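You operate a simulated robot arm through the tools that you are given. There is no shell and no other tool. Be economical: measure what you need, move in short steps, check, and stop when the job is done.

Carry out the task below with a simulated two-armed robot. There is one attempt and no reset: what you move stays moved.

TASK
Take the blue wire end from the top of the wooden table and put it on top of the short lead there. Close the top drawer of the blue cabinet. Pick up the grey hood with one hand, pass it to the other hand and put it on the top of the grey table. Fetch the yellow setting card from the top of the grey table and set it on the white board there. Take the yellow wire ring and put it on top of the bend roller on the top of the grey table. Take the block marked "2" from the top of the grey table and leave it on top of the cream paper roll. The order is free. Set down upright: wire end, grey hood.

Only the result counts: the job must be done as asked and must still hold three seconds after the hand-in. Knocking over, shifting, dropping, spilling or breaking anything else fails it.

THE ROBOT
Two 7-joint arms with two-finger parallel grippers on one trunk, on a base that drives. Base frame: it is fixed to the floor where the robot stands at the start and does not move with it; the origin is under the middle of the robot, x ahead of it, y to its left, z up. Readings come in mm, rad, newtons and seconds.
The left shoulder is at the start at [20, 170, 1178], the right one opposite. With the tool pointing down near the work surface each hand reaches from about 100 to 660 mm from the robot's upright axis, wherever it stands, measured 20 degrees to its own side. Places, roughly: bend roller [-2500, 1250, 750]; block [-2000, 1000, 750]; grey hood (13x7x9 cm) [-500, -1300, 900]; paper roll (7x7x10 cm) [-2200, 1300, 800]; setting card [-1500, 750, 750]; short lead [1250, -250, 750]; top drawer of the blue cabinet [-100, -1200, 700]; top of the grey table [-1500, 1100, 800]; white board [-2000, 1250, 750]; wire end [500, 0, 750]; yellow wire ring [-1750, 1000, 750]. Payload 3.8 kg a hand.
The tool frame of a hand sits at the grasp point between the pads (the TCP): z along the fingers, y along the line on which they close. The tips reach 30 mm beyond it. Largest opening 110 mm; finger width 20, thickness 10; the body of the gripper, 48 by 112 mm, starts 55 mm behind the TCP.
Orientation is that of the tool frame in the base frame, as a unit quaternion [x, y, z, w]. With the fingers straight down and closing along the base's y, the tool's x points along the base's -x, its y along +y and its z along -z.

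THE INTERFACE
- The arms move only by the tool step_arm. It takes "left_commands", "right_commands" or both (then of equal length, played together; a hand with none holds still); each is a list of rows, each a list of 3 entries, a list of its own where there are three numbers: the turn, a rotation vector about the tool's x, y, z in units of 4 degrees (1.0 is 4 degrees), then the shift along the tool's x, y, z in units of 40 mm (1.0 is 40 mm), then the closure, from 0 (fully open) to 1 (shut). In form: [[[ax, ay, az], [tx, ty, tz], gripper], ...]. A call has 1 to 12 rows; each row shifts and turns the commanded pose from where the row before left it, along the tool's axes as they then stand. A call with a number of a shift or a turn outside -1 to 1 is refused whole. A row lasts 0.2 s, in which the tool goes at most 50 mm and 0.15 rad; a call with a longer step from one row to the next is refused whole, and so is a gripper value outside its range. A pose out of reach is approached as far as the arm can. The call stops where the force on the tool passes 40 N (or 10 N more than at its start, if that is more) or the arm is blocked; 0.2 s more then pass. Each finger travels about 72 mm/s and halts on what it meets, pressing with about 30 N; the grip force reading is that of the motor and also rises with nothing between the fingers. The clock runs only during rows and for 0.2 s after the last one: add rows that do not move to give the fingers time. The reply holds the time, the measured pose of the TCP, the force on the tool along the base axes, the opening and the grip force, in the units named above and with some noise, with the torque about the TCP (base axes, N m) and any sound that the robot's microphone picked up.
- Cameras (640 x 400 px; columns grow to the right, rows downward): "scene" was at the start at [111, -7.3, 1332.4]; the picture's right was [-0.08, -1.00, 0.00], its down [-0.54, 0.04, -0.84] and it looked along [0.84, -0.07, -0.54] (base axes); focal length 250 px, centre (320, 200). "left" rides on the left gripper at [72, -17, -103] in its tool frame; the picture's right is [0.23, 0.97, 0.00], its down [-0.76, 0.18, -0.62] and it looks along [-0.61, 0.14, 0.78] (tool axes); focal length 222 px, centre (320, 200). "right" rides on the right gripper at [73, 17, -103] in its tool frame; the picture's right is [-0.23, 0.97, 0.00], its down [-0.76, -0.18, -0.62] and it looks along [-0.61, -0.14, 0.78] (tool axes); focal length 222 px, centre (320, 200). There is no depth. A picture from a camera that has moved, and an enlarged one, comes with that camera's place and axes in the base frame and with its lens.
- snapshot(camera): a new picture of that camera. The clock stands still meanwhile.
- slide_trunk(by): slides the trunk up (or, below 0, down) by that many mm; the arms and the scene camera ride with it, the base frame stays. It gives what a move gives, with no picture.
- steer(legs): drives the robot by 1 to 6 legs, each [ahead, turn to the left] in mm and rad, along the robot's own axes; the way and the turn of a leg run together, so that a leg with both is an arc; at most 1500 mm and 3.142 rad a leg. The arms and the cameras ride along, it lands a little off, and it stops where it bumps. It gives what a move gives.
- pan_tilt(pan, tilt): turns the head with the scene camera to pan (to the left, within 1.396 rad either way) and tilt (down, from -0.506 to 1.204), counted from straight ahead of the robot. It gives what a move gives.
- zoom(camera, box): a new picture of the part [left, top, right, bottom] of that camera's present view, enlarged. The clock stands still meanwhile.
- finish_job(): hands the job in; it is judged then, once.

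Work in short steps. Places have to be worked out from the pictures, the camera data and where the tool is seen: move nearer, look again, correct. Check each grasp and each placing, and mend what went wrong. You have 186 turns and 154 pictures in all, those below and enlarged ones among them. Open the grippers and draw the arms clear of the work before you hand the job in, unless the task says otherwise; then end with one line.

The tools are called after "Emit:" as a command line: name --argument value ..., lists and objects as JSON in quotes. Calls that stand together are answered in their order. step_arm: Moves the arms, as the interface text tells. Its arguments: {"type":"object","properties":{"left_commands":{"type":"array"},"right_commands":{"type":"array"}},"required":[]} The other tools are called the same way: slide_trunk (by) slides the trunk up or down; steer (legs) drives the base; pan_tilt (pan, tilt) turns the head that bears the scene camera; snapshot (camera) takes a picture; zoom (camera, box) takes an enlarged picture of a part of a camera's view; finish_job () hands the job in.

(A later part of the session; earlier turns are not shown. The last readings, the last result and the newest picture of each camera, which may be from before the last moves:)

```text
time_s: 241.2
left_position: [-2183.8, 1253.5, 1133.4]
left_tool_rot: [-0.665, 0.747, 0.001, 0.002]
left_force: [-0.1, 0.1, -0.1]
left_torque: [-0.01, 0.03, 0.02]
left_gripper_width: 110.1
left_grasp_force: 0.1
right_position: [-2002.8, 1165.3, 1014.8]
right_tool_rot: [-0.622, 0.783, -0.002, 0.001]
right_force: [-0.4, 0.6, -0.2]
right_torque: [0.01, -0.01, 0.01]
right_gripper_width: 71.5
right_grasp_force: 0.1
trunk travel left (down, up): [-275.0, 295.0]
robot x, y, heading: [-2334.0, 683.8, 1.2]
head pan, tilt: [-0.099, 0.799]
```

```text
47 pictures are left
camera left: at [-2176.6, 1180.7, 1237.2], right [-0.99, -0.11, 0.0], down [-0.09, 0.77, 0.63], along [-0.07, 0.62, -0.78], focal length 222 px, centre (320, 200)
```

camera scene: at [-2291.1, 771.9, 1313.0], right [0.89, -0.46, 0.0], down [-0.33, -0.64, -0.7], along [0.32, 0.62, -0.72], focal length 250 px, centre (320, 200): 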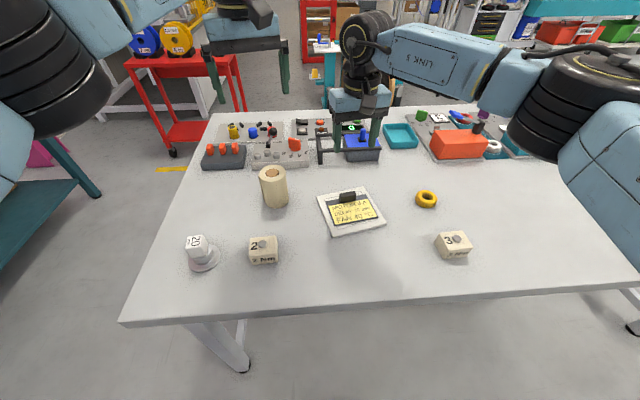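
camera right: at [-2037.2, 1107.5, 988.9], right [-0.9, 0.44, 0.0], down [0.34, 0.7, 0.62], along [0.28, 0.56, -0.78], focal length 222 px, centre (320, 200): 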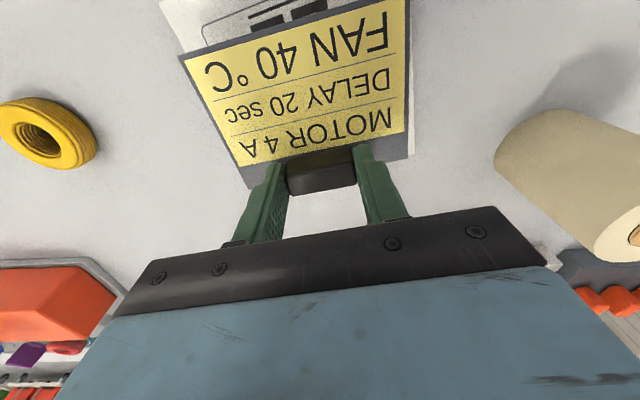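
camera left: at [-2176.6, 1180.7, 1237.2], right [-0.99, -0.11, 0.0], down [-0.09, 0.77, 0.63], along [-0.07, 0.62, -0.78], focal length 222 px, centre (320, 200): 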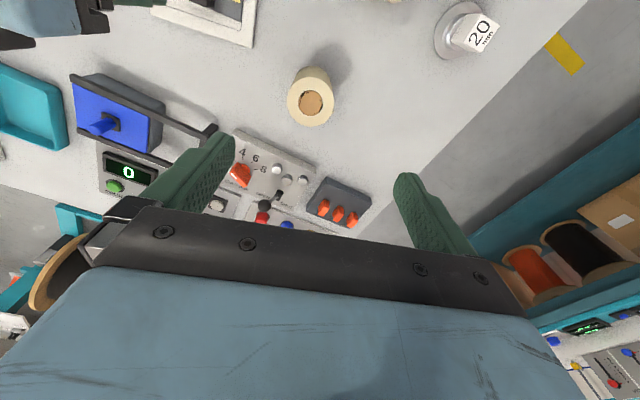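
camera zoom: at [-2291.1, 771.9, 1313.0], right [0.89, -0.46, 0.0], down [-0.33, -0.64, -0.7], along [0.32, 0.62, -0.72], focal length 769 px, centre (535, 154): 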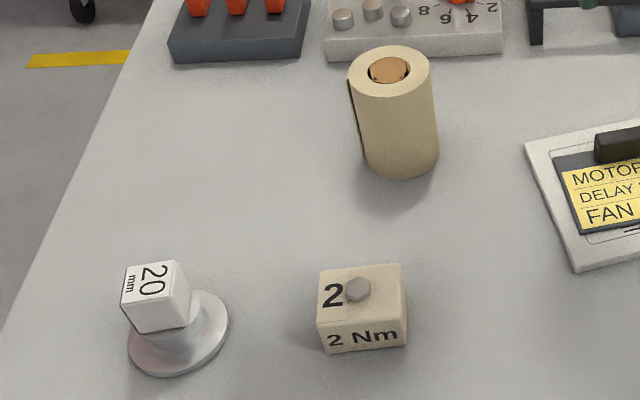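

Roll at about [-2172,1269] (top ≈903). Block "2" centre at about [-2259,1109], 62×47×39 mm. I move the left hand above the block with the yaw aligned.

Emit:
step_arm --left_commands '[[[0, 0, 0], [0.76, 0.29, 0.5], 0], [[0, 0, 0], [0.76, 0.29, 0.5], 0], [[0, 0, 0], [0.76, 0.29, 0.5], 0], [[0, 0, 0], [0.76, 0.29, 0.5], 0], [[0, 0, 0], [0.76, 0.29, 0.5], 0], [[0, 0, 0.957], [0, 0, 0.5], 0], [[0, 0, 0.957], [0, 0, 0.5], 0], [[0, 0, 0.957], [0, 0, 0.3], 0], [[0, 0, 0], [0, 0, 0], 0]]'

Emit:
snapshot --camera "left"

Emit:
zoom --camera "scene" --box '[170, 150, 330, 280]'

```text
time_s: 243.2
left_position: [-2259.0, 1110.1, 980.8]
left_tool_rot: [-0.586, 0.81, 0.002, 0.001]
left_force: [0.0, -0.3, -0.8]
left_torque: [0.04, 0.01, 0.01]
left_gripper_width: 109.9
left_grasp_force: 0.1
right_position: [-2003.6, 1165.5, 1014.7]
right_tool_rot: [-0.623, 0.782, -0.001, 0.0]
right_force: [0.7, -0.3, 0.6]
right_torque: [-0.03, 0.0, -0.06]
right_gripper_width: 71.5
right_grasp_force: 0.1
trunk travel left (down, up): [-275.0, 295.0]
robot x, y, heading: [-2336.8, 680.4, 1.194]
head pan, tilt: [-0.099, 0.799]
```

```text
46 pictures are left
camera left: at [-2265.7, 1036.8, 1084.4], right [-1.0, 0.09, 0.0], down [0.07, 0.78, 0.63], along [0.05, 0.62, -0.78], focal length 222 px, centre (320, 200)
```

left: 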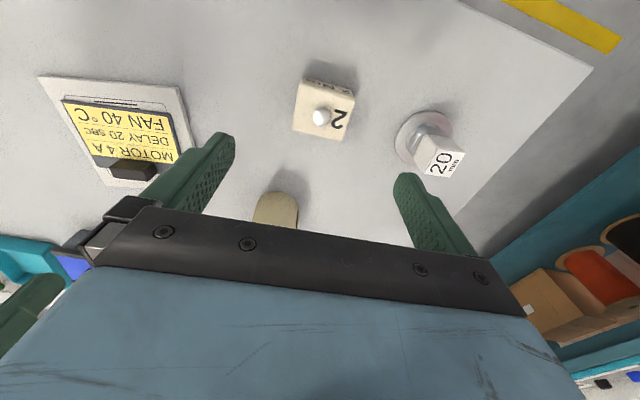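

```text
3.08 times, centred on (250, 215) of scene
camera zoom: at [-2290.9, 772.2, 1313.0], right [0.89, -0.46, 0.0], down [-0.33, -0.64, -0.7], along [0.32, 0.62, -0.72], focal length 769 px, centre (535, 154)
```

zoom: 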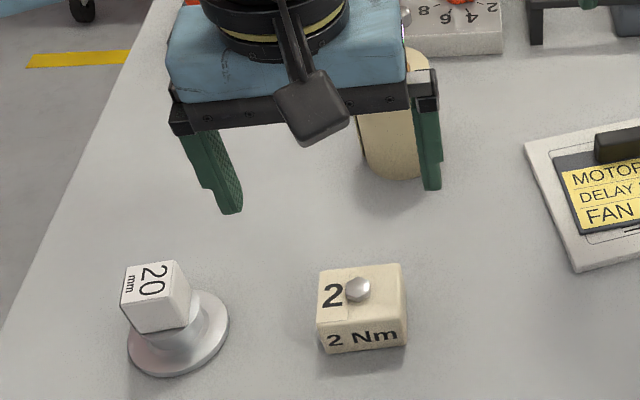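

Aligned. I descend with the fingers partly open and grip the block.

Emit:
step_arm --left_commands '[[[0, 0, 0], [0.03, 0.03, 0.9], 0.15], [[0, 0, 0], [0.03, 0.03, 0.9], 0.15], [[0, 0, 0], [0, 0, 0.9], 0.15], [[0, 0, 0], [0, 0, 0.87], 0.15], [[0, 0, 0], [0, 0, 0], 0.3], [[0, 0, 0], [0, 0, 0], 0.45], [[0, 0, 0], [0, 0, 0], 0.7], [[0, 0, 0], [0, 0, 0], 1], [[0, 0, 0], [0, 0, 0], 1]]'

Emit:
step_arm --left_commands '[[[0, 0, 0], [0, 0, -0.1], 1], [[0, 0, 0], [0, 0, -0.2], 1], [[0, 0, 0], [0, 0, -0.5], 1], [[0, 0, 0], [0, 0, -0.9], 1], [[0, 0, 0], [0, 0, -0.9], 1], [[0, 0, 0], [0, 0, -0.9], 1], [[0, 0, 0], [0, 0, -0.7], 1], [[0, 0, 0], [0, 0, 0], 1]]'

Emit:
zoom --camera "scene" --box '[170, 120, 330, 280]'

```text
time_s: 245.2
left_position: [-2264.1, 1111.3, 837.1]
left_tool_rot: [-0.586, 0.81, 0.002, 0.001]
left_force: [-0.4, -0.1, -1.1]
left_torque: [-0.01, 0.0, -0.02]
left_gripper_width: 59.9
left_grasp_force: 30.2
right_position: [-2003.0, 1165.4, 1014.0]
right_tool_rot: [-0.623, 0.782, -0.001, 0.0]
right_force: [0.0, 0.0, 0.1]
right_torque: [0.0, 0.0, 0.0]
right_gripper_width: 71.5
right_grasp_force: 0.0
trunk travel left (down, up): [-275.0, 295.0]
robot x, y, heading: [-2337.2, 684.3, 1.195]
head pan, tilt: [-0.099, 0.799]
```

```text
time_s: 247.1
left_position: [-2265.0, 1109.2, 1006.7]
left_tool_rot: [-0.587, 0.81, 0.001, 0.001]
left_force: [-0.3, 0.1, -1.8]
left_torque: [0.01, -0.03, 0.01]
left_gripper_width: 60.0
left_grasp_force: 30.2
right_position: [-2003.2, 1165.4, 1013.3]
right_tool_rot: [-0.622, 0.783, -0.001, 0.0]
right_force: [-0.1, 0.1, -0.8]
right_torque: [0.03, 0.01, 0.02]
right_gripper_width: 71.7
right_grasp_force: 0.0
trunk travel left (down, up): [-275.0, 295.0]
robot x, y, heading: [-2335.9, 683.6, 1.196]
head pan, tilt: [-0.099, 0.799]
```

```text
2.50 times, centred on (250, 200) of scene
camera zoom: at [-2290.8, 772.4, 1312.9], right [0.89, -0.46, 0.0], down [-0.33, -0.64, -0.7], along [0.32, 0.62, -0.72], focal length 624 px, centre (495, 200)
```

zoom: 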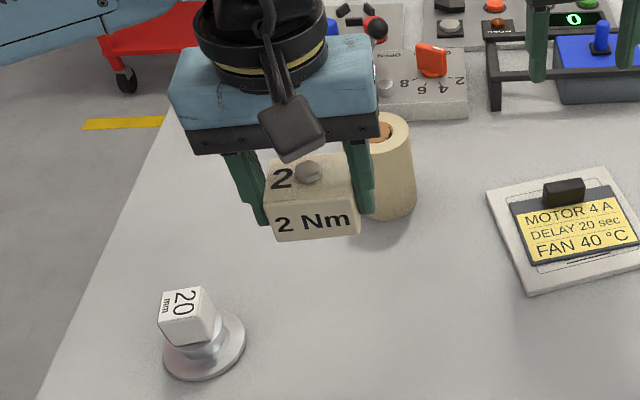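

Block held. I move it above the roll.

Emit:
step_arm --left_commands '[[[0, 0, 0], [-0.895, -0.195, 0], 1], [[0, 0, 0], [-0.895, -0.195, 0], 1], [[0, 0, 0], [-0.895, -0.195, 0], 1], [[0, 0, 0], [-0.895, -0.195, 0], 1], [[0, 0, 0], [-0.895, -0.195, 0], 1], [[0, 0, 0], [0, 0, 0.5], 1], [[0, 0, 0], [0, 0, 0], 1]]'

Emit:
snapshot --camera "left"

Emit:
zoom --camera "scene" --box '[200, 110, 340, 230]'

Emit:
snapshot --camera "right"

```text
time_s: 248.7
left_position: [-2170.5, 1264.6, 986.6]
left_tool_rot: [-0.586, 0.81, 0.002, 0.001]
left_force: [-0.1, 0.0, -1.8]
left_torque: [-0.01, -0.01, -0.02]
left_gripper_width: 59.9
left_grasp_force: 29.8
right_position: [-2002.9, 1165.6, 1014.3]
right_tool_rot: [-0.623, 0.783, 0.0, 0.0]
right_force: [-0.2, -0.6, -0.3]
right_torque: [-0.02, 0.01, -0.02]
right_gripper_width: 71.4
right_grasp_force: 0.0
trunk travel left (down, up): [-275.0, 295.0]
robot x, y, heading: [-2334.7, 679.4, 1.194]
head pan, tilt: [-0.099, 0.799]
```

```text
43 pictures are left
camera left: at [-2176.6, 1191.0, 1089.9], right [-1.0, 0.09, 0.0], down [0.07, 0.78, 0.63], along [0.05, 0.62, -0.78], focal length 222 px, centre (320, 200)
```

left: 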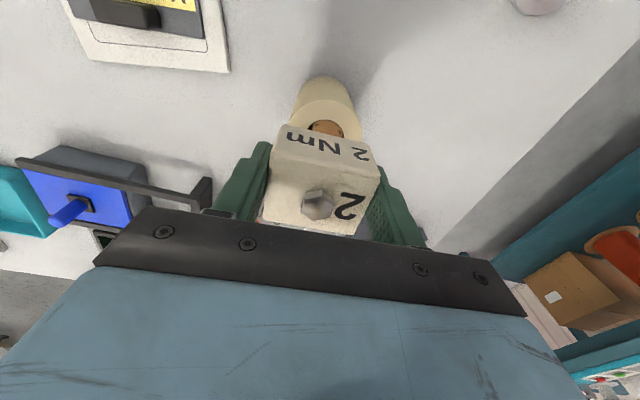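

```text
3.33 times, centred on (270, 170) of scene
camera zoom: at [-2290.4, 772.1, 1312.9], right [0.89, -0.46, 0.0], down [-0.33, -0.64, -0.7], along [0.32, 0.62, -0.72], focal length 833 px, centre (487, 300)
```

zoom: 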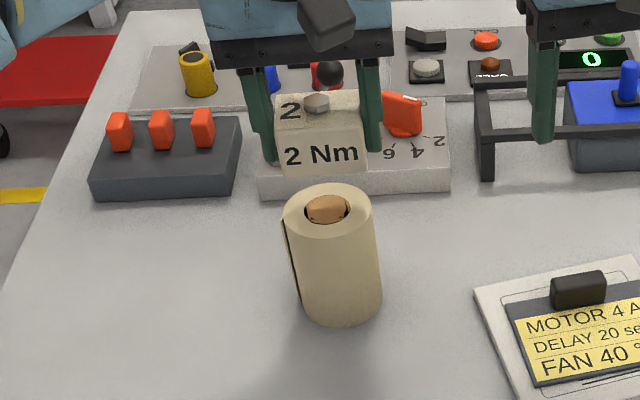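

```text
41 pictures are left
camera right: at [-2036.5, 1098.7, 1117.4], right [-0.9, 0.44, 0.0], down [0.34, 0.7, 0.62], along [0.28, 0.56, -0.78], focal length 222 px, centre (320, 200)
```

right: 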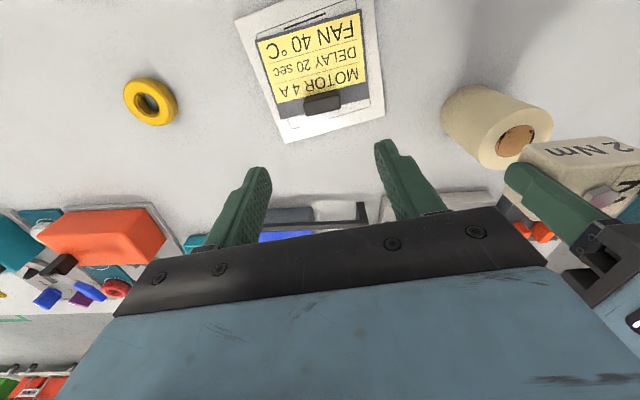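

Roll top is at about [-2172,1266,905] and the block is right above it. I lower 43 mm, then creep.

Emit:
step_arm --left_commands '[[[0, 0, 0], [0, 0.05, 0.54], 1], [[0, 0, 0], [0, 0, 0.53], 1], [[0, 0, 0], [0, 0, 0], 1]]'

Emit:
step_arm --left_commands '[[[0, 0, 0], [0, 0, 0.06], 1], [[0, 0, 0], [0, 0, 0], 1]]'

Emit:
zoom --camera "scene" --box '[200, 110, 340, 230]'

```text
time_s: 249.4
left_position: [-2170.6, 1266.2, 944.6]
left_tool_rot: [-0.587, 0.81, 0.002, 0.001]
left_force: [0.3, 0.5, -1.4]
left_torque: [0.0, -0.03, -0.01]
left_gripper_width: 59.4
left_grasp_force: 29.9
right_position: [-2003.4, 1165.0, 1014.8]
right_tool_rot: [-0.622, 0.783, -0.001, 0.001]
right_force: [-0.3, 0.2, -0.6]
right_torque: [0.02, -0.04, -0.03]
right_gripper_width: 71.6
right_grasp_force: 0.1
trunk travel left (down, up): [-275.0, 295.0]
robot x, y, heading: [-2338.6, 683.1, 1.198]
head pan, tilt: [-0.099, 0.799]
```

```text
time_s: 250.1
left_position: [-2170.0, 1267.5, 941.5]
left_tool_rot: [-0.587, 0.809, 0.001, 0.0]
left_force: [0.4, -0.8, -1.8]
left_torque: [-0.02, 0.01, 0.0]
left_gripper_width: 59.7
left_grasp_force: 30.2
right_position: [-2003.8, 1164.6, 1013.7]
right_tool_rot: [-0.623, 0.783, -0.002, 0.0]
right_force: [0.1, -0.3, 0.1]
right_torque: [-0.01, -0.01, 0.01]
right_gripper_width: 71.5
right_grasp_force: 0.1
trunk travel left (down, up): [-275.0, 295.0]
robot x, y, heading: [-2332.4, 682.1, 1.196]
head pan, tilt: [-0.099, 0.799]
```

```text
3.33 times, centred on (270, 170) of scene
camera zoom: at [-2290.9, 772.4, 1312.9], right [0.89, -0.46, 0.0], down [-0.33, -0.64, -0.7], along [0.32, 0.62, -0.72], focal length 833 px, centre (487, 300)
```

zoom: 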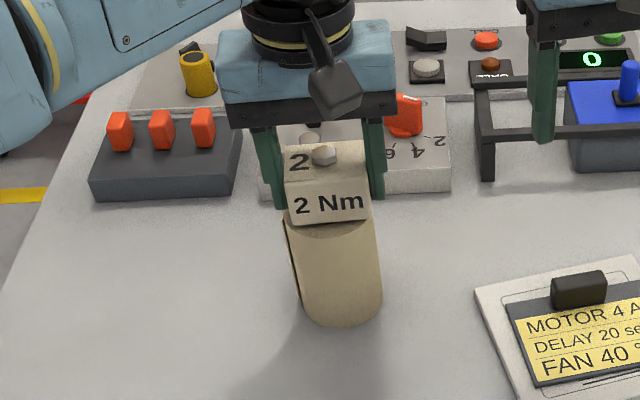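

Nearly touching; the block sits about 7 mm too far back. I shift it towards the robot and creep down.

Emit:
step_arm --left_commands '[[[0, 0, 0], [0.18, -0.04, 0], 1], [[0, 0, 0], [0, 0, 0.04], 1], [[0, 0, 0], [0, 0, 0.03], 1], [[0, 0, 0], [0, 0, 0], 1]]'

Emit:
zoom --camera "scene" --box '[200, 110, 340, 230]'

Emit:
zoom --camera "right" --box '[400, 60, 640, 220]'

```text
time_s: 251.1
left_position: [-2171.9, 1260.3, 939.8]
left_tool_rot: [-0.588, 0.809, 0.002, 0.001]
left_force: [0.2, 0.0, -1.1]
left_torque: [-0.02, 0.0, 0.01]
left_gripper_width: 59.7
left_grasp_force: 29.5
right_position: [-2002.6, 1166.1, 1013.2]
right_tool_rot: [-0.622, 0.783, -0.002, 0.0]
right_force: [-0.5, 0.7, -0.2]
right_torque: [-0.03, 0.01, 0.02]
right_gripper_width: 71.5
right_grasp_force: 0.1
trunk travel left (down, up): [-275.0, 295.0]
robot x, y, heading: [-2336.9, 681.8, 1.193]
head pan, tilt: [-0.099, 0.799]
```

```text
3.33 times, centred on (270, 170) of scene
camera zoom: at [-2290.8, 772.3, 1312.9], right [0.89, -0.46, 0.0], down [-0.33, -0.64, -0.7], along [0.32, 0.62, -0.72], focal length 833 px, centre (487, 300)
```

zoom: 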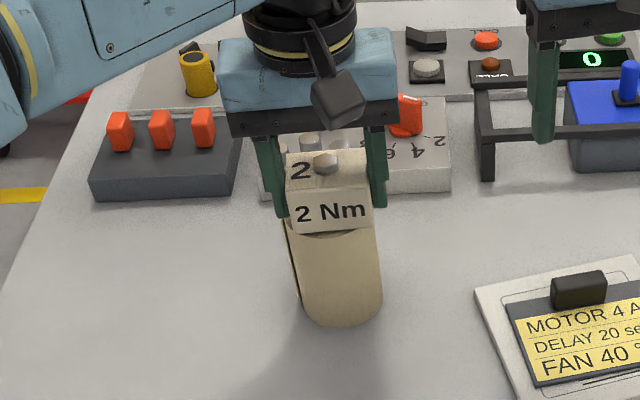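

```text
2.50 times, centred on (520, 140) of right
camera zoom: at [-2036.8, 1098.9, 1117.5], right [-0.9, 0.44, 0.0], down [0.34, 0.7, 0.62], along [0.28, 0.56, -0.78], focal length 555 px, centre (-180, 350)
```

zoom: 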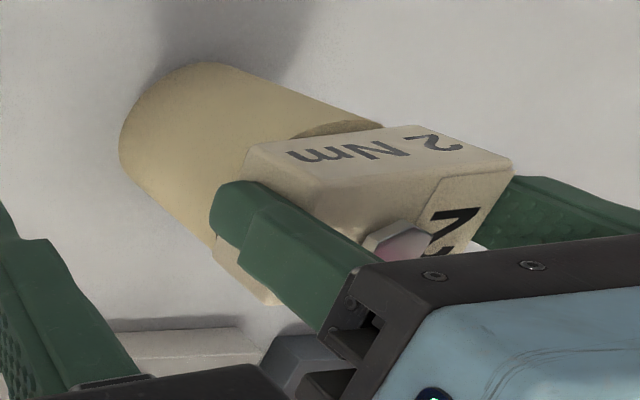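

It is still slightly back, so I move 4 mm more towards the robot, then down to contact.

Emit:
step_arm --left_commands '[[[0, 0, 0], [0.1, 0, 0], 1], [[0, 0, 0], [0, 0, 0.04], 1], [[0, 0, 0], [0, 0, 0.04], 1], [[0, 0, 0], [0, 0, 0], 1]]'

Emit:
step_arm --left_commands '[[[0, 0, 0], [0, 0, 0.04], 1], [[0, 0, 0], [0, 0, 0], 1]]'

```text
time_s: 252.1
left_position: [-2173.9, 1256.3, 936.8]
left_tool_rot: [-0.587, 0.81, 0.002, 0.001]
left_force: [-0.6, -0.5, 2.6]
left_torque: [0.03, -0.1, -0.03]
left_gripper_width: 59.7
left_grasp_force: 30.3
right_position: [-2002.5, 1164.3, 1014.5]
right_tool_rot: [-0.622, 0.783, -0.001, 0.0]
right_force: [0.0, -0.5, 0.5]
right_torque: [0.02, -0.04, 0.01]
right_gripper_width: 71.4
right_grasp_force: 0.1
trunk travel left (down, up): [-275.0, 295.0]
robot x, y, heading: [-2334.4, 679.9, 1.193]
head pan, tilt: [-0.099, 0.799]
```

```text
time_s: 252.7
left_position: [-2173.2, 1256.2, 936.1]
left_tool_rot: [-0.588, 0.809, 0.001, 0.001]
left_force: [-2.1, -2.1, 13.8]
left_torque: [-0.02, 0.18, 0.02]
left_gripper_width: 59.6
left_grasp_force: 30.3
right_position: [-2002.8, 1164.6, 1014.5]
right_tool_rot: [-0.623, 0.782, -0.001, 0.001]
right_force: [0.2, -0.2, 0.3]
right_torque: [0.04, 0.01, 0.0]
right_gripper_width: 71.4
right_grasp_force: 0.0
trunk travel left (down, up): [-275.0, 295.0]
robot x, y, heading: [-2339.2, 679.7, 1.195]
head pan, tilt: [-0.099, 0.799]
```

Contact at 14 N. I check centring before releasing.

Emit:
zoom --camera "scene" --box '[220, 140, 320, 220]'

Emit:
zoom --camera "right" --box '[400, 60, 640, 220]'

```text
5.00 times, centred on (270, 180) of scene
camera zoom: at [-2291.5, 770.8, 1313.2], right [0.89, -0.46, 0.0], down [-0.33, -0.64, -0.7], along [0.32, 0.62, -0.72], focal length 1249 px, centre (570, 300)
```

zoom: 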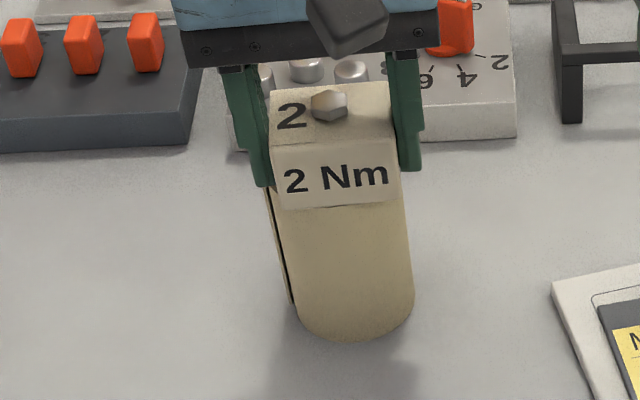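

```text
2.50 times, centred on (520, 140) of right
camera zoom: at [-2037.4, 1097.6, 1118.3], right [-0.9, 0.44, 0.0], down [0.34, 0.7, 0.62], along [0.28, 0.56, -0.78], focal length 555 px, centre (-180, 350)
```

zoom: 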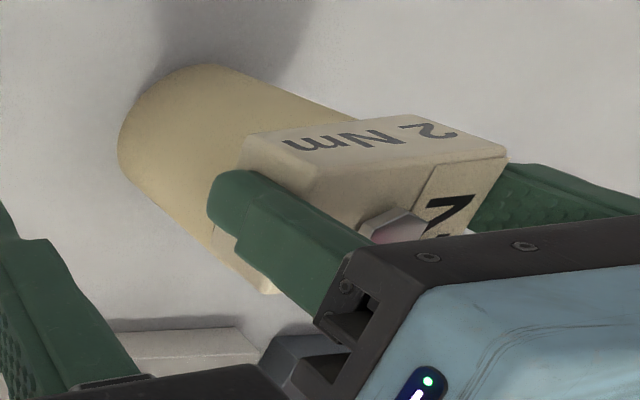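

By the scene geometry the block is now about 10 mm too far forward; the first estimate was right. I lift 4 mm, shift back 10 mm and set down again.

Emit:
step_arm --left_commands '[[[0, 0, 0], [0, 0, -0.12], 1], [[0, 0, 0], [-0.13, 0, 0], 1], [[0, 0, 0], [-0.12, 0, 0], 1], [[0, 0, 0], [0, 0, 0.06], 1], [[0, 0, 0], [0, 0, 0.04], 1], [[0, 0, 0], [0, 0, 0], 1]]'

Emit:
step_arm --left_commands '[[[0, 0, 0], [0, 0, 0.03], 1], [[0, 0, 0], [0, 0, 0], 1]]'

Emit:
zoom --camera "scene" --box '[220, 140, 320, 220]'

```text
time_s: 254.1
left_position: [-2170.9, 1265.5, 937.2]
left_tool_rot: [-0.587, 0.809, 0.002, 0.001]
left_force: [-1.0, 2.0, 9.0]
left_torque: [0.07, -0.01, -0.01]
left_gripper_width: 59.8
left_grasp_force: 30.2
right_position: [-2003.2, 1164.8, 1013.3]
right_tool_rot: [-0.623, 0.783, 0.0, 0.001]
right_force: [0.3, 0.0, -0.9]
right_torque: [0.04, 0.0, 0.06]
right_gripper_width: 71.5
right_grasp_force: 0.0
trunk travel left (down, up): [-275.0, 295.0]
robot x, y, heading: [-2336.1, 675.9, 1.199]
head pan, tilt: [-0.099, 0.799]
```

```text
time_s: 254.7
left_position: [-2171.6, 1265.8, 936.0]
left_tool_rot: [-0.587, 0.809, 0.002, 0.004]
left_force: [-0.7, 6.3, 22.6]
left_torque: [0.38, 0.01, -0.08]
left_gripper_width: 59.8
left_grasp_force: 29.8
right_position: [-2003.1, 1163.8, 1014.8]
right_tool_rot: [-0.623, 0.782, -0.002, 0.001]
right_force: [-0.6, 0.6, -0.5]
right_torque: [0.02, -0.03, 0.0]
right_gripper_width: 71.6
right_grasp_force: 0.2
trunk travel left (down, up): [-275.0, 295.0]
robot x, y, heading: [-2340.0, 679.8, 1.189]
head pan, tilt: [-0.099, 0.799]
```

```text
5.00 times, centred on (270, 180) of scene
camera zoom: at [-2291.6, 771.1, 1313.2], right [0.89, -0.46, 0.0], down [-0.33, -0.64, -0.7], along [0.32, 0.62, -0.72], focal length 1249 px, centre (570, 300)
```

zoom: 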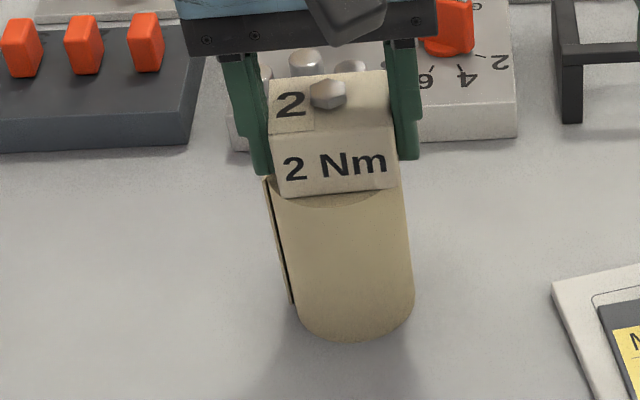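

Well centred now. I relieve the pressure, open slowly and lift.

Emit:
step_arm --left_commands '[[[0, 0, 0], [0, 0, -0.04], 1], [[0, 0, 0], [0, 0, 0], 0.45], [[0, 0, 0], [0, 0, 0], 0.42], [[0, 0, 0], [0, 0, 0], 0.38], [[0, 0, 0], [0, 0, 0], 0.3], [[0, 0, 0], [0, 0, 0], 0.2], [[0, 0, 0], [0, 0, -0.4], 0.2], [[0, 0, 0], [0, 0, -0.9], 0.2], [[0, 0, 0], [0, 0, -0.9], 0.2], [[0, 0, 0], [0, 0, -0.9], 0.2], [[0, 0, 0], [0, 0, -0.9], 0.2]]'

Emit:
snapshot --camera "scene"

```text
time_s: 257.1
left_position: [-2173.7, 1267.2, 1094.8]
left_tool_rot: [-0.586, 0.81, 0.001, 0.001]
left_force: [-0.2, 0.6, 0.3]
left_torque: [0.04, 0.03, 0.01]
left_gripper_width: 88.0
left_grasp_force: 0.0
right_position: [-2002.1, 1164.6, 1014.2]
right_tool_rot: [-0.622, 0.783, -0.001, 0.001]
right_force: [0.0, 0.4, 0.2]
right_torque: [-0.01, 0.03, -0.02]
right_gripper_width: 71.5
right_grasp_force: 0.1
trunk travel left (down, up): [-275.0, 295.0]
robot x, y, heading: [-2336.5, 679.8, 1.191]
head pan, tilt: [-0.099, 0.799]
```

```text
34 pictures are left
camera scene: at [-2290.4, 771.4, 1313.0], right [0.89, -0.46, 0.0], down [-0.33, -0.64, -0.7], along [0.32, 0.62, -0.72], focal length 250 px, centre (320, 200)
```

scene: 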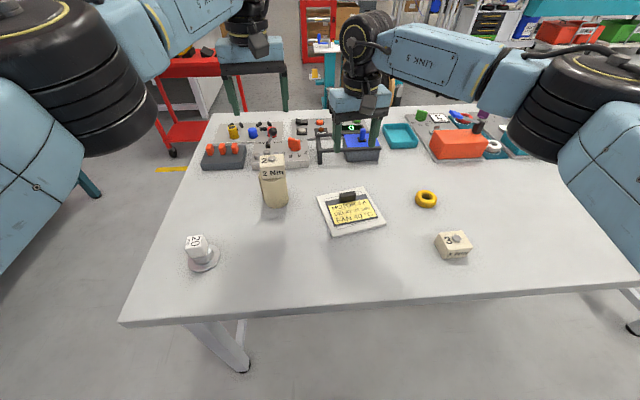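

The block stands on the roll. Next the ring: I raise the right hand for clearance and shift the robot 440 mm to the right so the left hand can pick it.

Emit:
step_arm --right_commands '[[[0, 0, 0], [0, 0, -0.9], 0], [[0, 0, 0], [0, 0, -0.9], 0], [[0, 0, 0], [0, 0, -0.9], 0]]'

Emit:
steer --legs '[[-150, 0], [0, -1.568], [441, 0], [0, 1.568], [150, 0]]'

Emit:
pan_tilt --pan 0.1 --tilt 0.85

Emit:
snapshot --camera "scene"

```text
time_s: 257.9
left_position: [-2175.1, 1268.1, 1094.8]
left_tool_rot: [-0.587, 0.809, 0.002, 0.001]
left_force: [-0.2, 0.6, 0.3]
left_torque: [-0.02, -0.01, 0.0]
left_gripper_width: 88.1
left_grasp_force: 0.0
right_position: [-2005.8, 1163.6, 1121.6]
right_tool_rot: [-0.622, 0.783, -0.002, 0.001]
right_force: [0.5, -0.4, -0.4]
right_torque: [-0.01, -0.01, 0.01]
right_gripper_width: 110.2
right_grasp_force: 0.0
trunk travel left (down, up): [-275.0, 295.0]
robot x, y, heading: [-2332.5, 683.1, 1.197]
head pan, tilt: [-0.099, 0.799]
```

```text
time_s: 270.1
left_position: [-1740.6, 1098.4, 1094.7]
left_tool_rot: [-0.579, 0.815, 0.001, 0.0]
left_force: [-0.2, -0.4, -0.4]
left_torque: [-0.03, 0.0, -0.02]
left_gripper_width: 88.0
left_grasp_force: 0.0
right_position: [-1575.5, 991.1, 1121.0]
right_tool_rot: [-0.615, 0.788, 0.0, 0.0]
right_force: [-0.3, 0.4, 0.5]
right_torque: [-0.02, 0.01, -0.01]
right_gripper_width: 110.0
right_grasp_force: 0.0
trunk travel left (down, up): [-275.0, 295.0]
robot x, y, heading: [-1914.8, 515.5, 1.179]
head pan, tilt: [-0.099, 0.799]
```

```text
time_s: 270.9
left_position: [-1740.9, 1097.6, 1095.4]
left_tool_rot: [-0.578, 0.816, 0.002, 0.001]
left_force: [0.7, 0.4, 0.9]
left_torque: [0.03, 0.01, 0.04]
left_gripper_width: 88.1
left_grasp_force: 0.1
right_position: [-1576.6, 990.2, 1120.7]
right_tool_rot: [-0.615, 0.789, -0.001, 0.001]
right_force: [-0.3, 1.0, -0.5]
right_torque: [-0.01, 0.02, -0.01]
right_gripper_width: 110.1
right_grasp_force: 0.0
trunk travel left (down, up): [-275.0, 295.0]
robot x, y, heading: [-1916.7, 514.9, 1.177]
head pan, tilt: [0.099, 0.85]
```

```text
33 pictures are left
camera scene: at [-1883.7, 607.9, 1308.9], right [0.96, -0.29, 0.0], down [-0.22, -0.72, -0.66], along [0.19, 0.63, -0.75], focal length 250 px, centre (320, 200)
```

scene: 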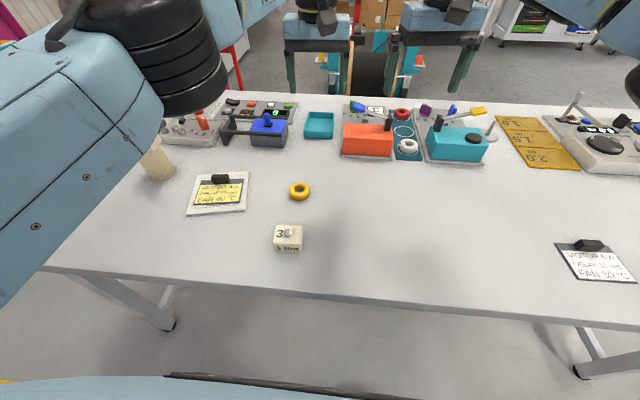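

Ring at about [-1800,1073]. I move the left hand above it and look.

Emit:
step_arm --left_commands '[[[0, 0, 0], [0.275, 0.294, 0.95], 0.1], [[0, 0, 0], [0.275, 0.294, 0.95], 0.1], [[0, 0, 0], [0.275, 0.294, 0.95], 0.1], [[0, 0, 0], [0.275, 0.294, 0.95], 0.1], [[0, 0, 0], [0, 0, 0], 0.1]]'

Emit:
snapshot --camera "left"

Emit:
zoom --camera "scene" --box '[250, 120, 350, 220]'

```text
time_s: 272.1
left_position: [-1803.0, 1072.7, 940.8]
left_tool_rot: [-0.579, 0.815, 0.002, 0.001]
left_force: [0.8, -0.5, 1.6]
left_torque: [-0.01, -0.01, 0.02]
left_gripper_width: 99.0
left_grasp_force: 0.1
right_position: [-1576.1, 990.9, 1121.4]
right_tool_rot: [-0.615, 0.788, -0.001, 0.0]
right_force: [-0.5, -0.4, -0.2]
right_torque: [0.01, -0.01, -0.02]
right_gripper_width: 109.9
right_grasp_force: 0.1
trunk travel left (down, up): [-275.0, 295.0]
robot x, y, heading: [-1915.4, 515.8, 1.177]
head pan, tilt: [0.099, 0.85]
```

```text
32 pictures are left
camera left: at [-1810.8, 998.5, 1044.3], right [-0.99, 0.11, 0.0], down [0.08, 0.78, 0.63], along [0.07, 0.62, -0.78], focal length 222 px, centre (320, 200)
```

left: 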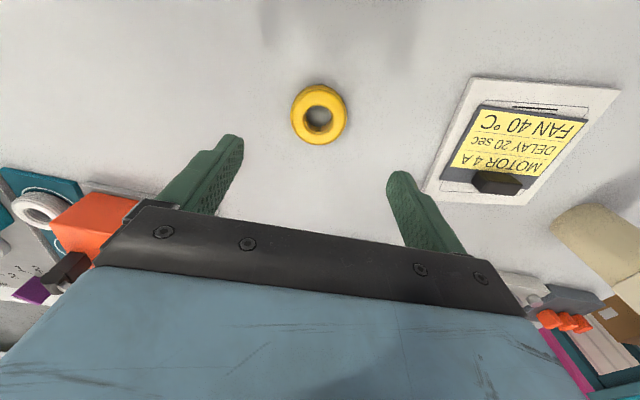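

```text
4.00 times, centred on (300, 170) of scene
camera zoom: at [-1883.5, 607.9, 1308.9], right [0.96, -0.29, 0.0], down [-0.22, -0.72, -0.66], along [0.19, 0.63, -0.75], focal length 999 px, centre (400, 320)
```

zoom: 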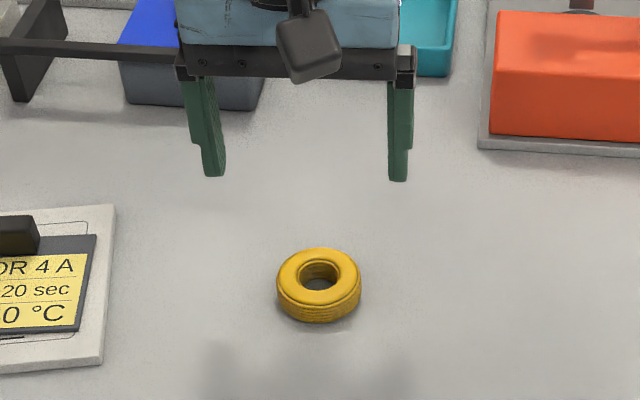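

The hand is centred. I descend and grip the ring across its diameter.

Emit:
step_arm --left_commands '[[[0, 0, 0], [0.05, -0.03, 0.9], 0.15], [[0, 0, 0], [0, 0, 0.9], 0.15], [[0, 0, 0], [0, 0, 0.82], 0.15], [[0, 0, 0], [0, 0, 0], 0.3], [[0, 0, 0], [0, 0, 0], 0.45], [[0, 0, 0], [0, 0, 0], 0.7], [[0, 0, 0], [0, 0, 0], 1], [[0, 0, 0], [0, 0, 0], 1]]'

Emit:
step_arm --left_commands '[[[0, 0, 0], [0, 0, -0.1], 1], [[0, 0, 0], [0, 0, -0.2], 1], [[0, 0, 0], [0, 0, -0.5], 1], [[0, 0, 0], [0, 0, -0.9], 1], [[0, 0, 0], [0, 0, -0.9], 1], [[0, 0, 0], [0, 0, -0.9], 1], [[0, 0, 0], [0, 0, -0.9], 1], [[0, 0, 0], [0, 0, -0.9], 1], [[0, 0, 0], [0, 0, -0.9], 1], [[0, 0, 0], [0, 0, -0.7], 1], [[0, 0, 0], [0, 0, 0], 1]]'

Emit:
snapshot --camera "left"

```text
time_s: 273.9
left_position: [-1800.7, 1070.2, 835.9]
left_tool_rot: [-0.579, 0.815, 0.002, 0.0]
left_force: [-0.2, -0.5, 0.6]
left_torque: [-0.01, 0.0, 0.01]
left_gripper_width: 56.8
left_grasp_force: 29.7
right_position: [-1574.2, 991.0, 1120.9]
right_tool_rot: [-0.615, 0.789, -0.001, 0.0]
right_force: [-0.2, 0.4, -0.4]
right_torque: [0.0, 0.0, 0.0]
right_gripper_width: 110.1
right_grasp_force: 0.1
trunk travel left (down, up): [-275.0, 295.0]
robot x, y, heading: [-1912.5, 512.6, 1.177]
head pan, tilt: [0.099, 0.85]
```

```text
time_s: 276.3
left_position: [-1799.6, 1067.2, 1111.6]
left_tool_rot: [-0.578, 0.816, 0.001, 0.001]
left_force: [0.8, 0.0, -0.2]
left_torque: [-0.01, 0.01, 0.02]
left_gripper_width: 57.0
left_grasp_force: 30.0
right_position: [-1575.9, 990.3, 1121.1]
right_tool_rot: [-0.615, 0.789, -0.001, 0.0]
right_force: [-0.1, 0.4, 0.1]
right_torque: [0.02, -0.04, 0.01]
right_gripper_width: 110.0
right_grasp_force: 0.0
trunk travel left (down, up): [-275.0, 295.0]
robot x, y, heading: [-1914.5, 516.6, 1.176]
head pan, tilt: [0.099, 0.85]
```

```text
30 pictures are left
camera left: at [-1806.8, 994.3, 1214.6], right [-0.99, 0.11, 0.0], down [0.08, 0.78, 0.63], along [0.07, 0.62, -0.78], focal length 222 px, centre (320, 200)
```

left: 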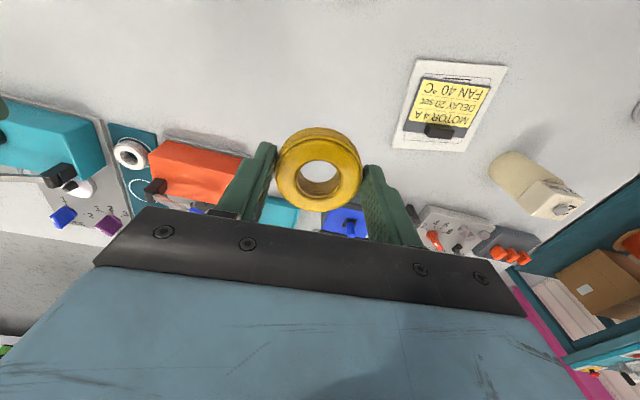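

The ring is held. I move the robot 575 mm to the left and 134 mm back so that the ring comes over the bend roller.

Emit:
steer --legs '[[-284, 0], [0, 1.591], [575, 0], [0, -1.57], [150, 0]]'

Emit:
pan_tilt --pan 0.2 --tilt 0.8

Emit:
snapshot --camera "scene"

Emit:
snapshot --camera "left"

```text
time_s: 289.8
left_position: [-2463.0, 1131.7, 1111.1]
left_tool_rot: [-0.62, 0.785, 0.001, 0.0]
left_force: [-1.0, -0.2, -0.7]
left_torque: [-0.02, 0.01, -0.01]
left_gripper_width: 56.7
left_grasp_force: 30.5
right_position: [-2233.9, 1078.5, 1121.0]
right_tool_rot: [-0.656, 0.755, -0.002, 0.0]
right_force: [-0.3, 0.3, -0.5]
right_torque: [0.0, 0.0, 0.02]
right_gripper_width: 110.0
right_grasp_force: 0.0
trunk travel left (down, up): [-275.0, 295.0]
robot x, y, heading: [-2521.8, 566.1, 1.284]
head pan, tilt: [0.099, 0.85]
```

```text
time_s: 290.5
left_position: [-2462.6, 1131.8, 1111.3]
left_tool_rot: [-0.621, 0.783, 0.001, 0.001]
left_force: [0.0, -0.4, -1.2]
left_torque: [0.0, 0.02, -0.01]
left_gripper_width: 56.9
left_grasp_force: 29.9
right_position: [-2233.6, 1077.5, 1121.9]
right_tool_rot: [-0.655, 0.756, -0.001, 0.001]
right_force: [0.6, 0.6, -0.4]
right_torque: [0.02, 0.02, 0.02]
right_gripper_width: 109.8
right_grasp_force: 0.0
trunk travel left (down, up): [-275.0, 295.0]
robot x, y, heading: [-2525.0, 565.1, 1.28]
head pan, tilt: [0.201, 0.799]
```

```text
29 pictures are left
camera scene: at [-2508.2, 668.5, 1312.9], right [1.0, -0.09, 0.0], down [-0.06, -0.71, -0.7], along [0.06, 0.69, -0.72], focal length 250 px, centre (320, 200)
```

scene: 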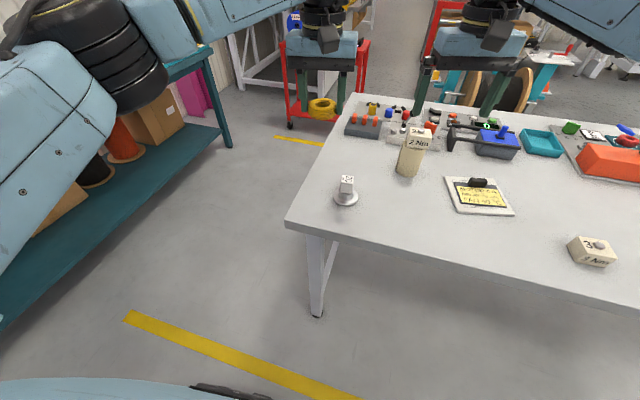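

```text
28 pictures are left
camera left: at [-2463.9, 1057.0, 1214.4], right [-1.0, 0.0, 0.0], down [0.0, 0.78, 0.63], along [0.0, 0.63, -0.78], focal length 222 px, centre (320, 200)
```

left: 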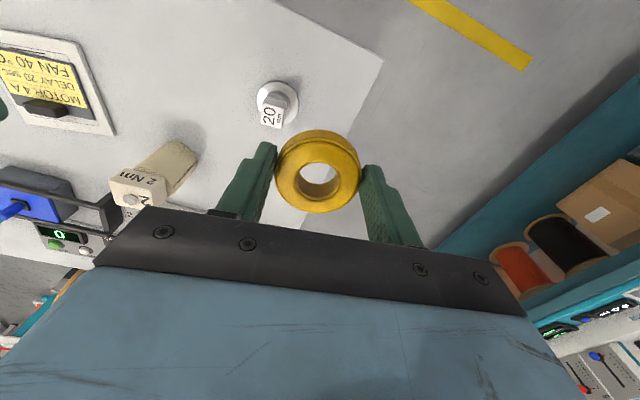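

I landed about 80 mm left of the roller. I zoom on the roller in both views to triangulate its top.

Emit:
zoom --camera "scene" --box '[310, 160, 390, 220]'

Emit:
zoom --camera "left" --box '[220, 60, 340, 140]'

```text
6.67 times, centred on (350, 190) of scene
camera zoom: at [-2508.2, 668.5, 1312.9], right [1.0, -0.09, 0.0], down [-0.06, -0.71, -0.7], along [0.06, 0.69, -0.72], focal length 1666 px, centre (120, 267)
```

zoom: 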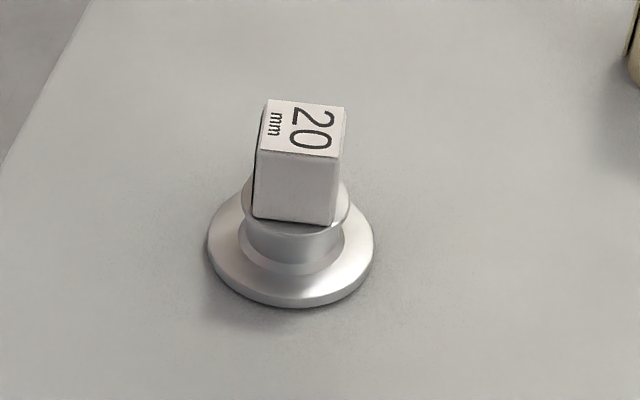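

```text
5.00 times, centred on (280, 100) of left
camera zoom: at [-2463.9, 1057.0, 1214.4], right [-1.0, 0.0, 0.0], down [0.0, 0.78, 0.63], along [0.0, 0.63, -0.78], focal length 1111 px, centre (520, 700)
```

zoom: 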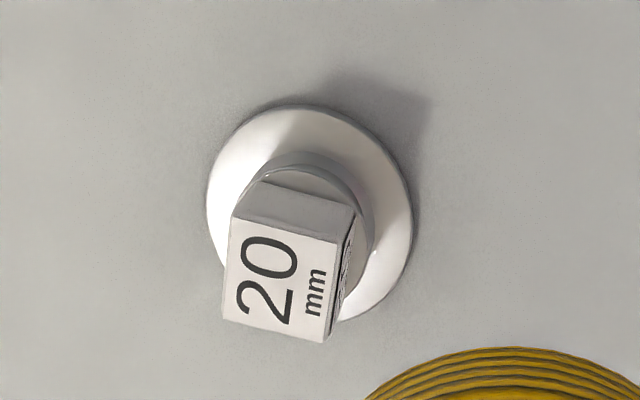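

The roller's cube top is at about [-2389,1173,861]. I drive 60 mm ahead, then read the pose.

Emit:
steer --legs '[[60, 0]]'

```text
time_s: 291.4
left_position: [-2444.8, 1189.3, 1110.7]
left_tool_rot: [-0.62, 0.785, 0.001, 0.0]
left_force: [-0.2, -0.2, -1.1]
left_torque: [-0.03, 0.01, 0.01]
left_gripper_width: 56.8
left_grasp_force: 30.0
right_position: [-2216.1, 1136.8, 1120.9]
right_tool_rot: [-0.654, 0.757, -0.001, -0.001]
right_force: [-0.1, -0.2, 0.4]
right_torque: [-0.05, -0.03, 0.01]
right_gripper_width: 109.9
right_grasp_force: 0.0
trunk travel left (down, up): [-275.0, 295.0]
robot x, y, heading: [-2502.3, 629.9, 1.284]
head pan, tilt: [0.201, 0.799]
```

I move the ring over the cube and lower to about 40 mm above it, then check.

Emit:
step_arm --left_commands '[[[0, 0, 0], [0.012, -0.294, 0.878], 1], [[0, 0, 0], [0.012, -0.294, 0.878], 1], [[0, 0, 0], [0.012, -0.294, 0.878], 1], [[0, 0, 0], [0.012, -0.294, 0.878], 1], [[0, 0, 0], [0.012, -0.294, 0.878], 1], [[0, 0, 0], [0, 0, 0], 1]]'

Emit:
zoom --camera "left" --box '[240, 90, 400, 230]'

Emit:
zoom --camera "scene" --box '[310, 130, 410, 230]'

```text
time_s: 292.9
left_position: [-2390.8, 1172.7, 934.3]
left_tool_rot: [-0.62, 0.785, 0.002, 0.001]
left_force: [-0.5, 0.4, -1.0]
left_torque: [-0.03, 0.0, -0.02]
left_gripper_width: 56.9
left_grasp_force: 29.8
right_position: [-2216.1, 1133.4, 1120.7]
right_tool_rot: [-0.654, 0.756, 0.0, 0.0]
right_force: [-0.5, 0.1, -0.4]
right_torque: [0.0, -0.02, 0.0]
right_gripper_width: 110.1
right_grasp_force: 0.1
trunk travel left (down, up): [-275.0, 295.0]
robot x, y, heading: [-2505.1, 624.1, 1.275]
head pan, tilt: [0.201, 0.799]
```

```text
2.86 times, centred on (320, 160) of left
camera zoom: at [-2391.2, 1098.7, 1038.2], right [-1.0, 0.0, 0.0], down [0.0, 0.78, 0.63], along [0.0, 0.63, -0.78], focal length 635 px, centre (320, 314)
```

zoom: 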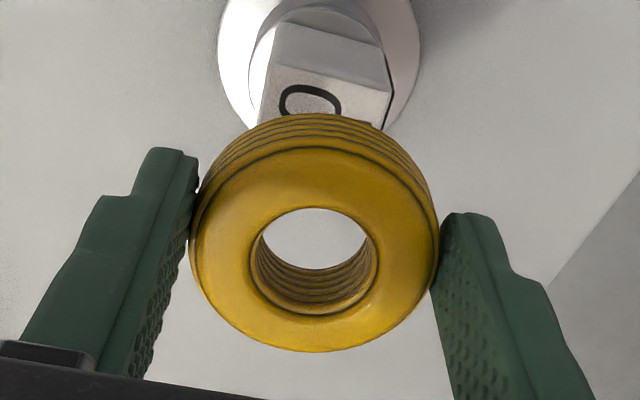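

```text
4.00 times, centred on (360, 180) of scene
camera zoom: at [-2490.9, 726.3, 1313.0], right [1.0, -0.09, 0.0], down [-0.07, -0.71, -0.7], along [0.06, 0.69, -0.72], focal length 999 px, centre (160, 280)
```

zoom: 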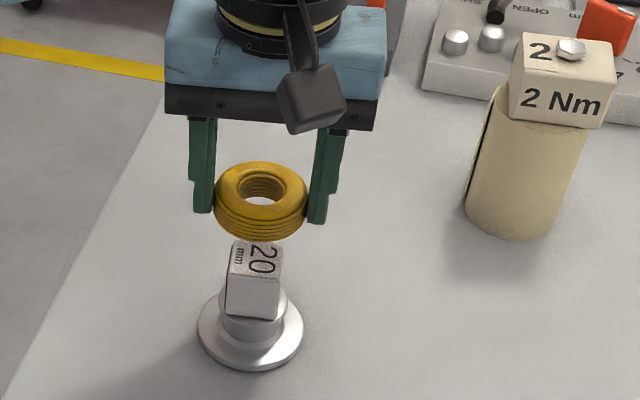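

The views agree that the ring is centred above the cube. I lower 36 mm, then creep to contact.

Emit:
step_arm --left_commands '[[[0, 0, 0], [0, 0, 0.45], 1], [[0, 0, 0], [0, 0, 0.45], 1], [[0, 0, 0], [0, 0, 0], 1]]'

Emit:
step_arm --left_commands '[[[0, 0, 0], [0, 0, 0.05], 1], [[0, 0, 0], [0, 0, 0.03], 1], [[0, 0, 0], [0, 0, 0], 1]]'

Emit:
zoom --camera "scene" --box '[310, 140, 410, 220]'

```text
time_s: 293.6
left_position: [-2389.1, 1173.1, 904.2]
left_tool_rot: [-0.62, 0.785, 0.002, 0.004]
left_force: [-1.2, 2.9, 21.5]
left_torque: [0.11, 0.1, 0.09]
left_gripper_width: 56.9
left_grasp_force: 30.2
right_position: [-2217.0, 1133.4, 1122.5]
right_tool_rot: [-0.655, 0.756, -0.001, 0.001]
right_force: [0.6, 0.3, -0.2]
right_torque: [0.01, 0.05, 0.02]
right_gripper_width: 110.1
right_grasp_force: 0.1
trunk travel left (down, up): [-275.0, 295.0]
robot x, y, heading: [-2503.6, 625.7, 1.277]
head pan, tilt: [0.201, 0.799]
```

```text
time_s: 294.4
left_position: [-2390.3, 1171.4, 897.5]
left_tool_rot: [-0.62, 0.785, 0.003, 0.002]
left_force: [-1.3, -1.8, 21.4]
left_torque: [0.07, 0.01, -0.02]
left_gripper_width: 56.8
left_grasp_force: 29.6
right_position: [-2217.0, 1133.4, 1121.9]
right_tool_rot: [-0.655, 0.756, 0.001, 0.002]
right_force: [-0.4, 0.2, 0.0]
right_torque: [-0.01, 0.01, -0.01]
right_gripper_width: 109.7
right_grasp_force: 0.1
trunk travel left (down, up): [-275.0, 295.0]
robot x, y, heading: [-2504.4, 627.8, 1.284]
head pan, tilt: [0.201, 0.799]
```

```text
5.00 times, centred on (360, 180) of scene
camera zoom: at [-2491.2, 724.3, 1313.2], right [1.0, -0.09, 0.0], down [-0.07, -0.71, -0.7], along [0.06, 0.7, -0.72], focal length 1249 px, centre (120, 300)
```

zoom: 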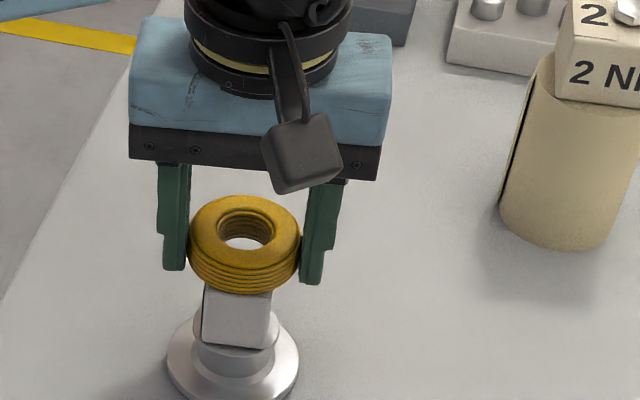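

Contact at about 21 N. I check the centring closely before releasing.

Emit:
zoom --camera "scene" --box '[340, 170, 376, 220]'

Emit:
zoom --camera "left" --box '[260, 90, 380, 200]'

Emit:
zoom --camera "right" --box '[480, 0, 640, 200]'

```text
8.00 times, centred on (358, 195) of scene
camera zoom: at [-2491.2, 724.3, 1313.2], right [1.0, -0.09, 0.0], down [-0.07, -0.71, -0.7], along [0.06, 0.7, -0.72], focal length 1998 px, centre (16, 240)
```

zoom: 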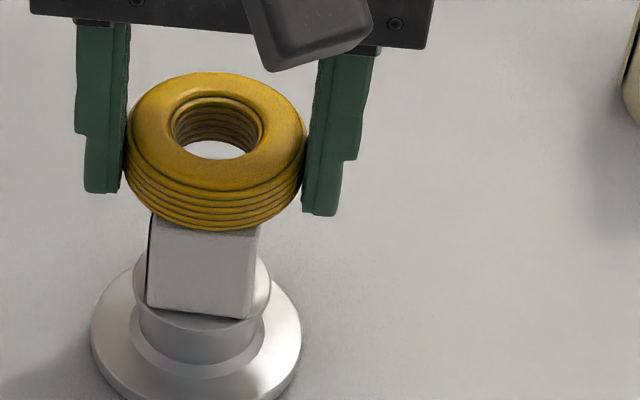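

```text
3.64 times, centred on (320, 145) of left
camera zoom: at [-2389.9, 1098.1, 1001.2], right [-1.0, 0.01, 0.0], down [0.0, 0.78, 0.63], along [0.0, 0.63, -0.78], focal length 808 px, centre (320, 400)
```

zoom: 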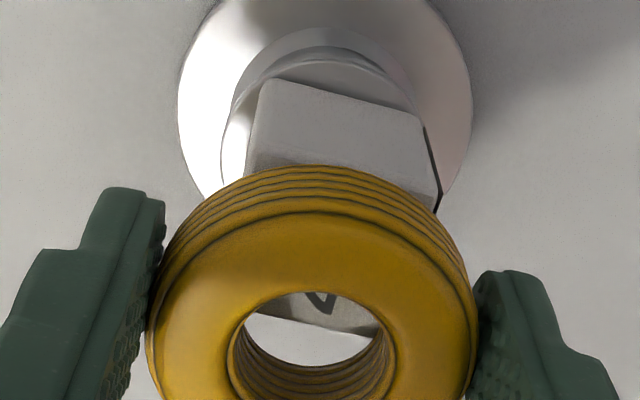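

```text
2.00 times, centred on (560, 100) of right
camera zoom: at [-2245.2, 1064.1, 1225.6], right [-0.93, 0.36, 0.0], down [0.28, 0.73, 0.62], along [0.23, 0.58, -0.78], focal length 444 px, centre (-160, 400)
```

zoom: 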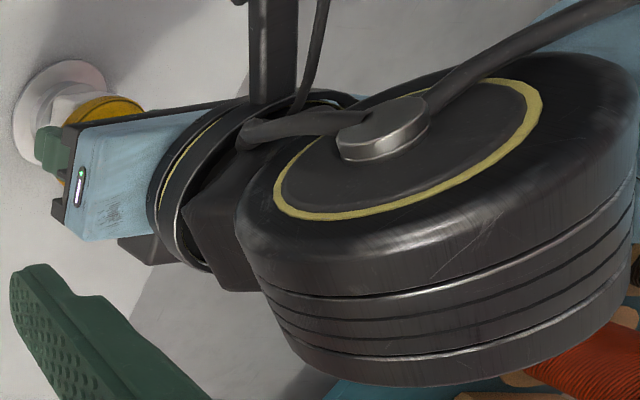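

Accounting for parallax, the ring is centred on the cube within about 2 mm. I relieve the pressure, open slowly, and check before lifting.

Emit:
step_arm --left_commands '[[[0, 0, 0], [0, 0, -0.02], 1], [[0, 0, 0], [0, 0, 0], 0.48], [[0, 0, 0], [0, 0, 0], 0.46], [[0, 0, 0], [0, 0, 0], 0.44], [[0, 0, 0], [0, 0, 0], 0.4], [[0, 0, 0], [0, 0, 0], 0.34], [[0, 0, 0], [0, 0, 0], 0.28], [[0, 0, 0], [0, 0, 0], 0.25], [[0, 0, 0], [0, 0, 0], 0.25]]'

Emit:
zoom --camera "scene" --box '[340, 170, 376, 220]'

```text
time_s: 296.4
left_position: [-2388.7, 1174.0, 896.8]
left_tool_rot: [-0.62, 0.785, 0.002, 0.001]
left_force: [0.8, -0.3, -1.0]
left_torque: [0.02, -0.01, -0.01]
left_gripper_width: 82.3
left_grasp_force: 0.1
right_position: [-2216.8, 1135.4, 1121.1]
right_tool_rot: [-0.655, 0.756, -0.001, 0.001]
right_force: [0.6, -0.2, 0.0]
right_torque: [0.02, 0.0, -0.02]
right_gripper_width: 110.0
right_grasp_force: 0.1
trunk travel left (down, up): [-275.0, 295.0]
robot x, y, heading: [-2506.7, 627.6, 1.281]
head pan, tilt: [0.201, 0.799]
```

```text
8.00 times, centred on (358, 195) of scene
camera zoom: at [-2490.7, 726.4, 1312.9], right [1.0, -0.09, 0.0], down [-0.07, -0.71, -0.7], along [0.06, 0.69, -0.72], focal length 1998 px, centre (16, 240)
```

zoom: 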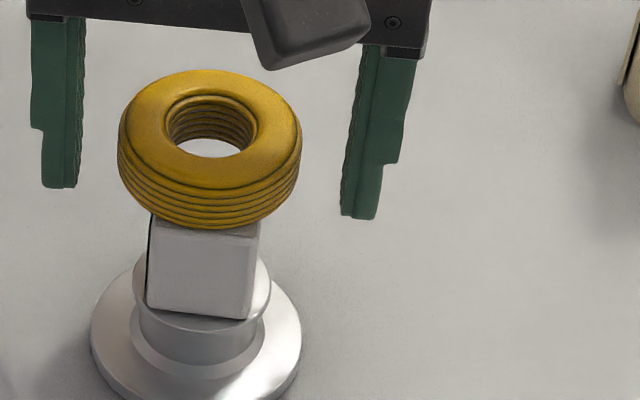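

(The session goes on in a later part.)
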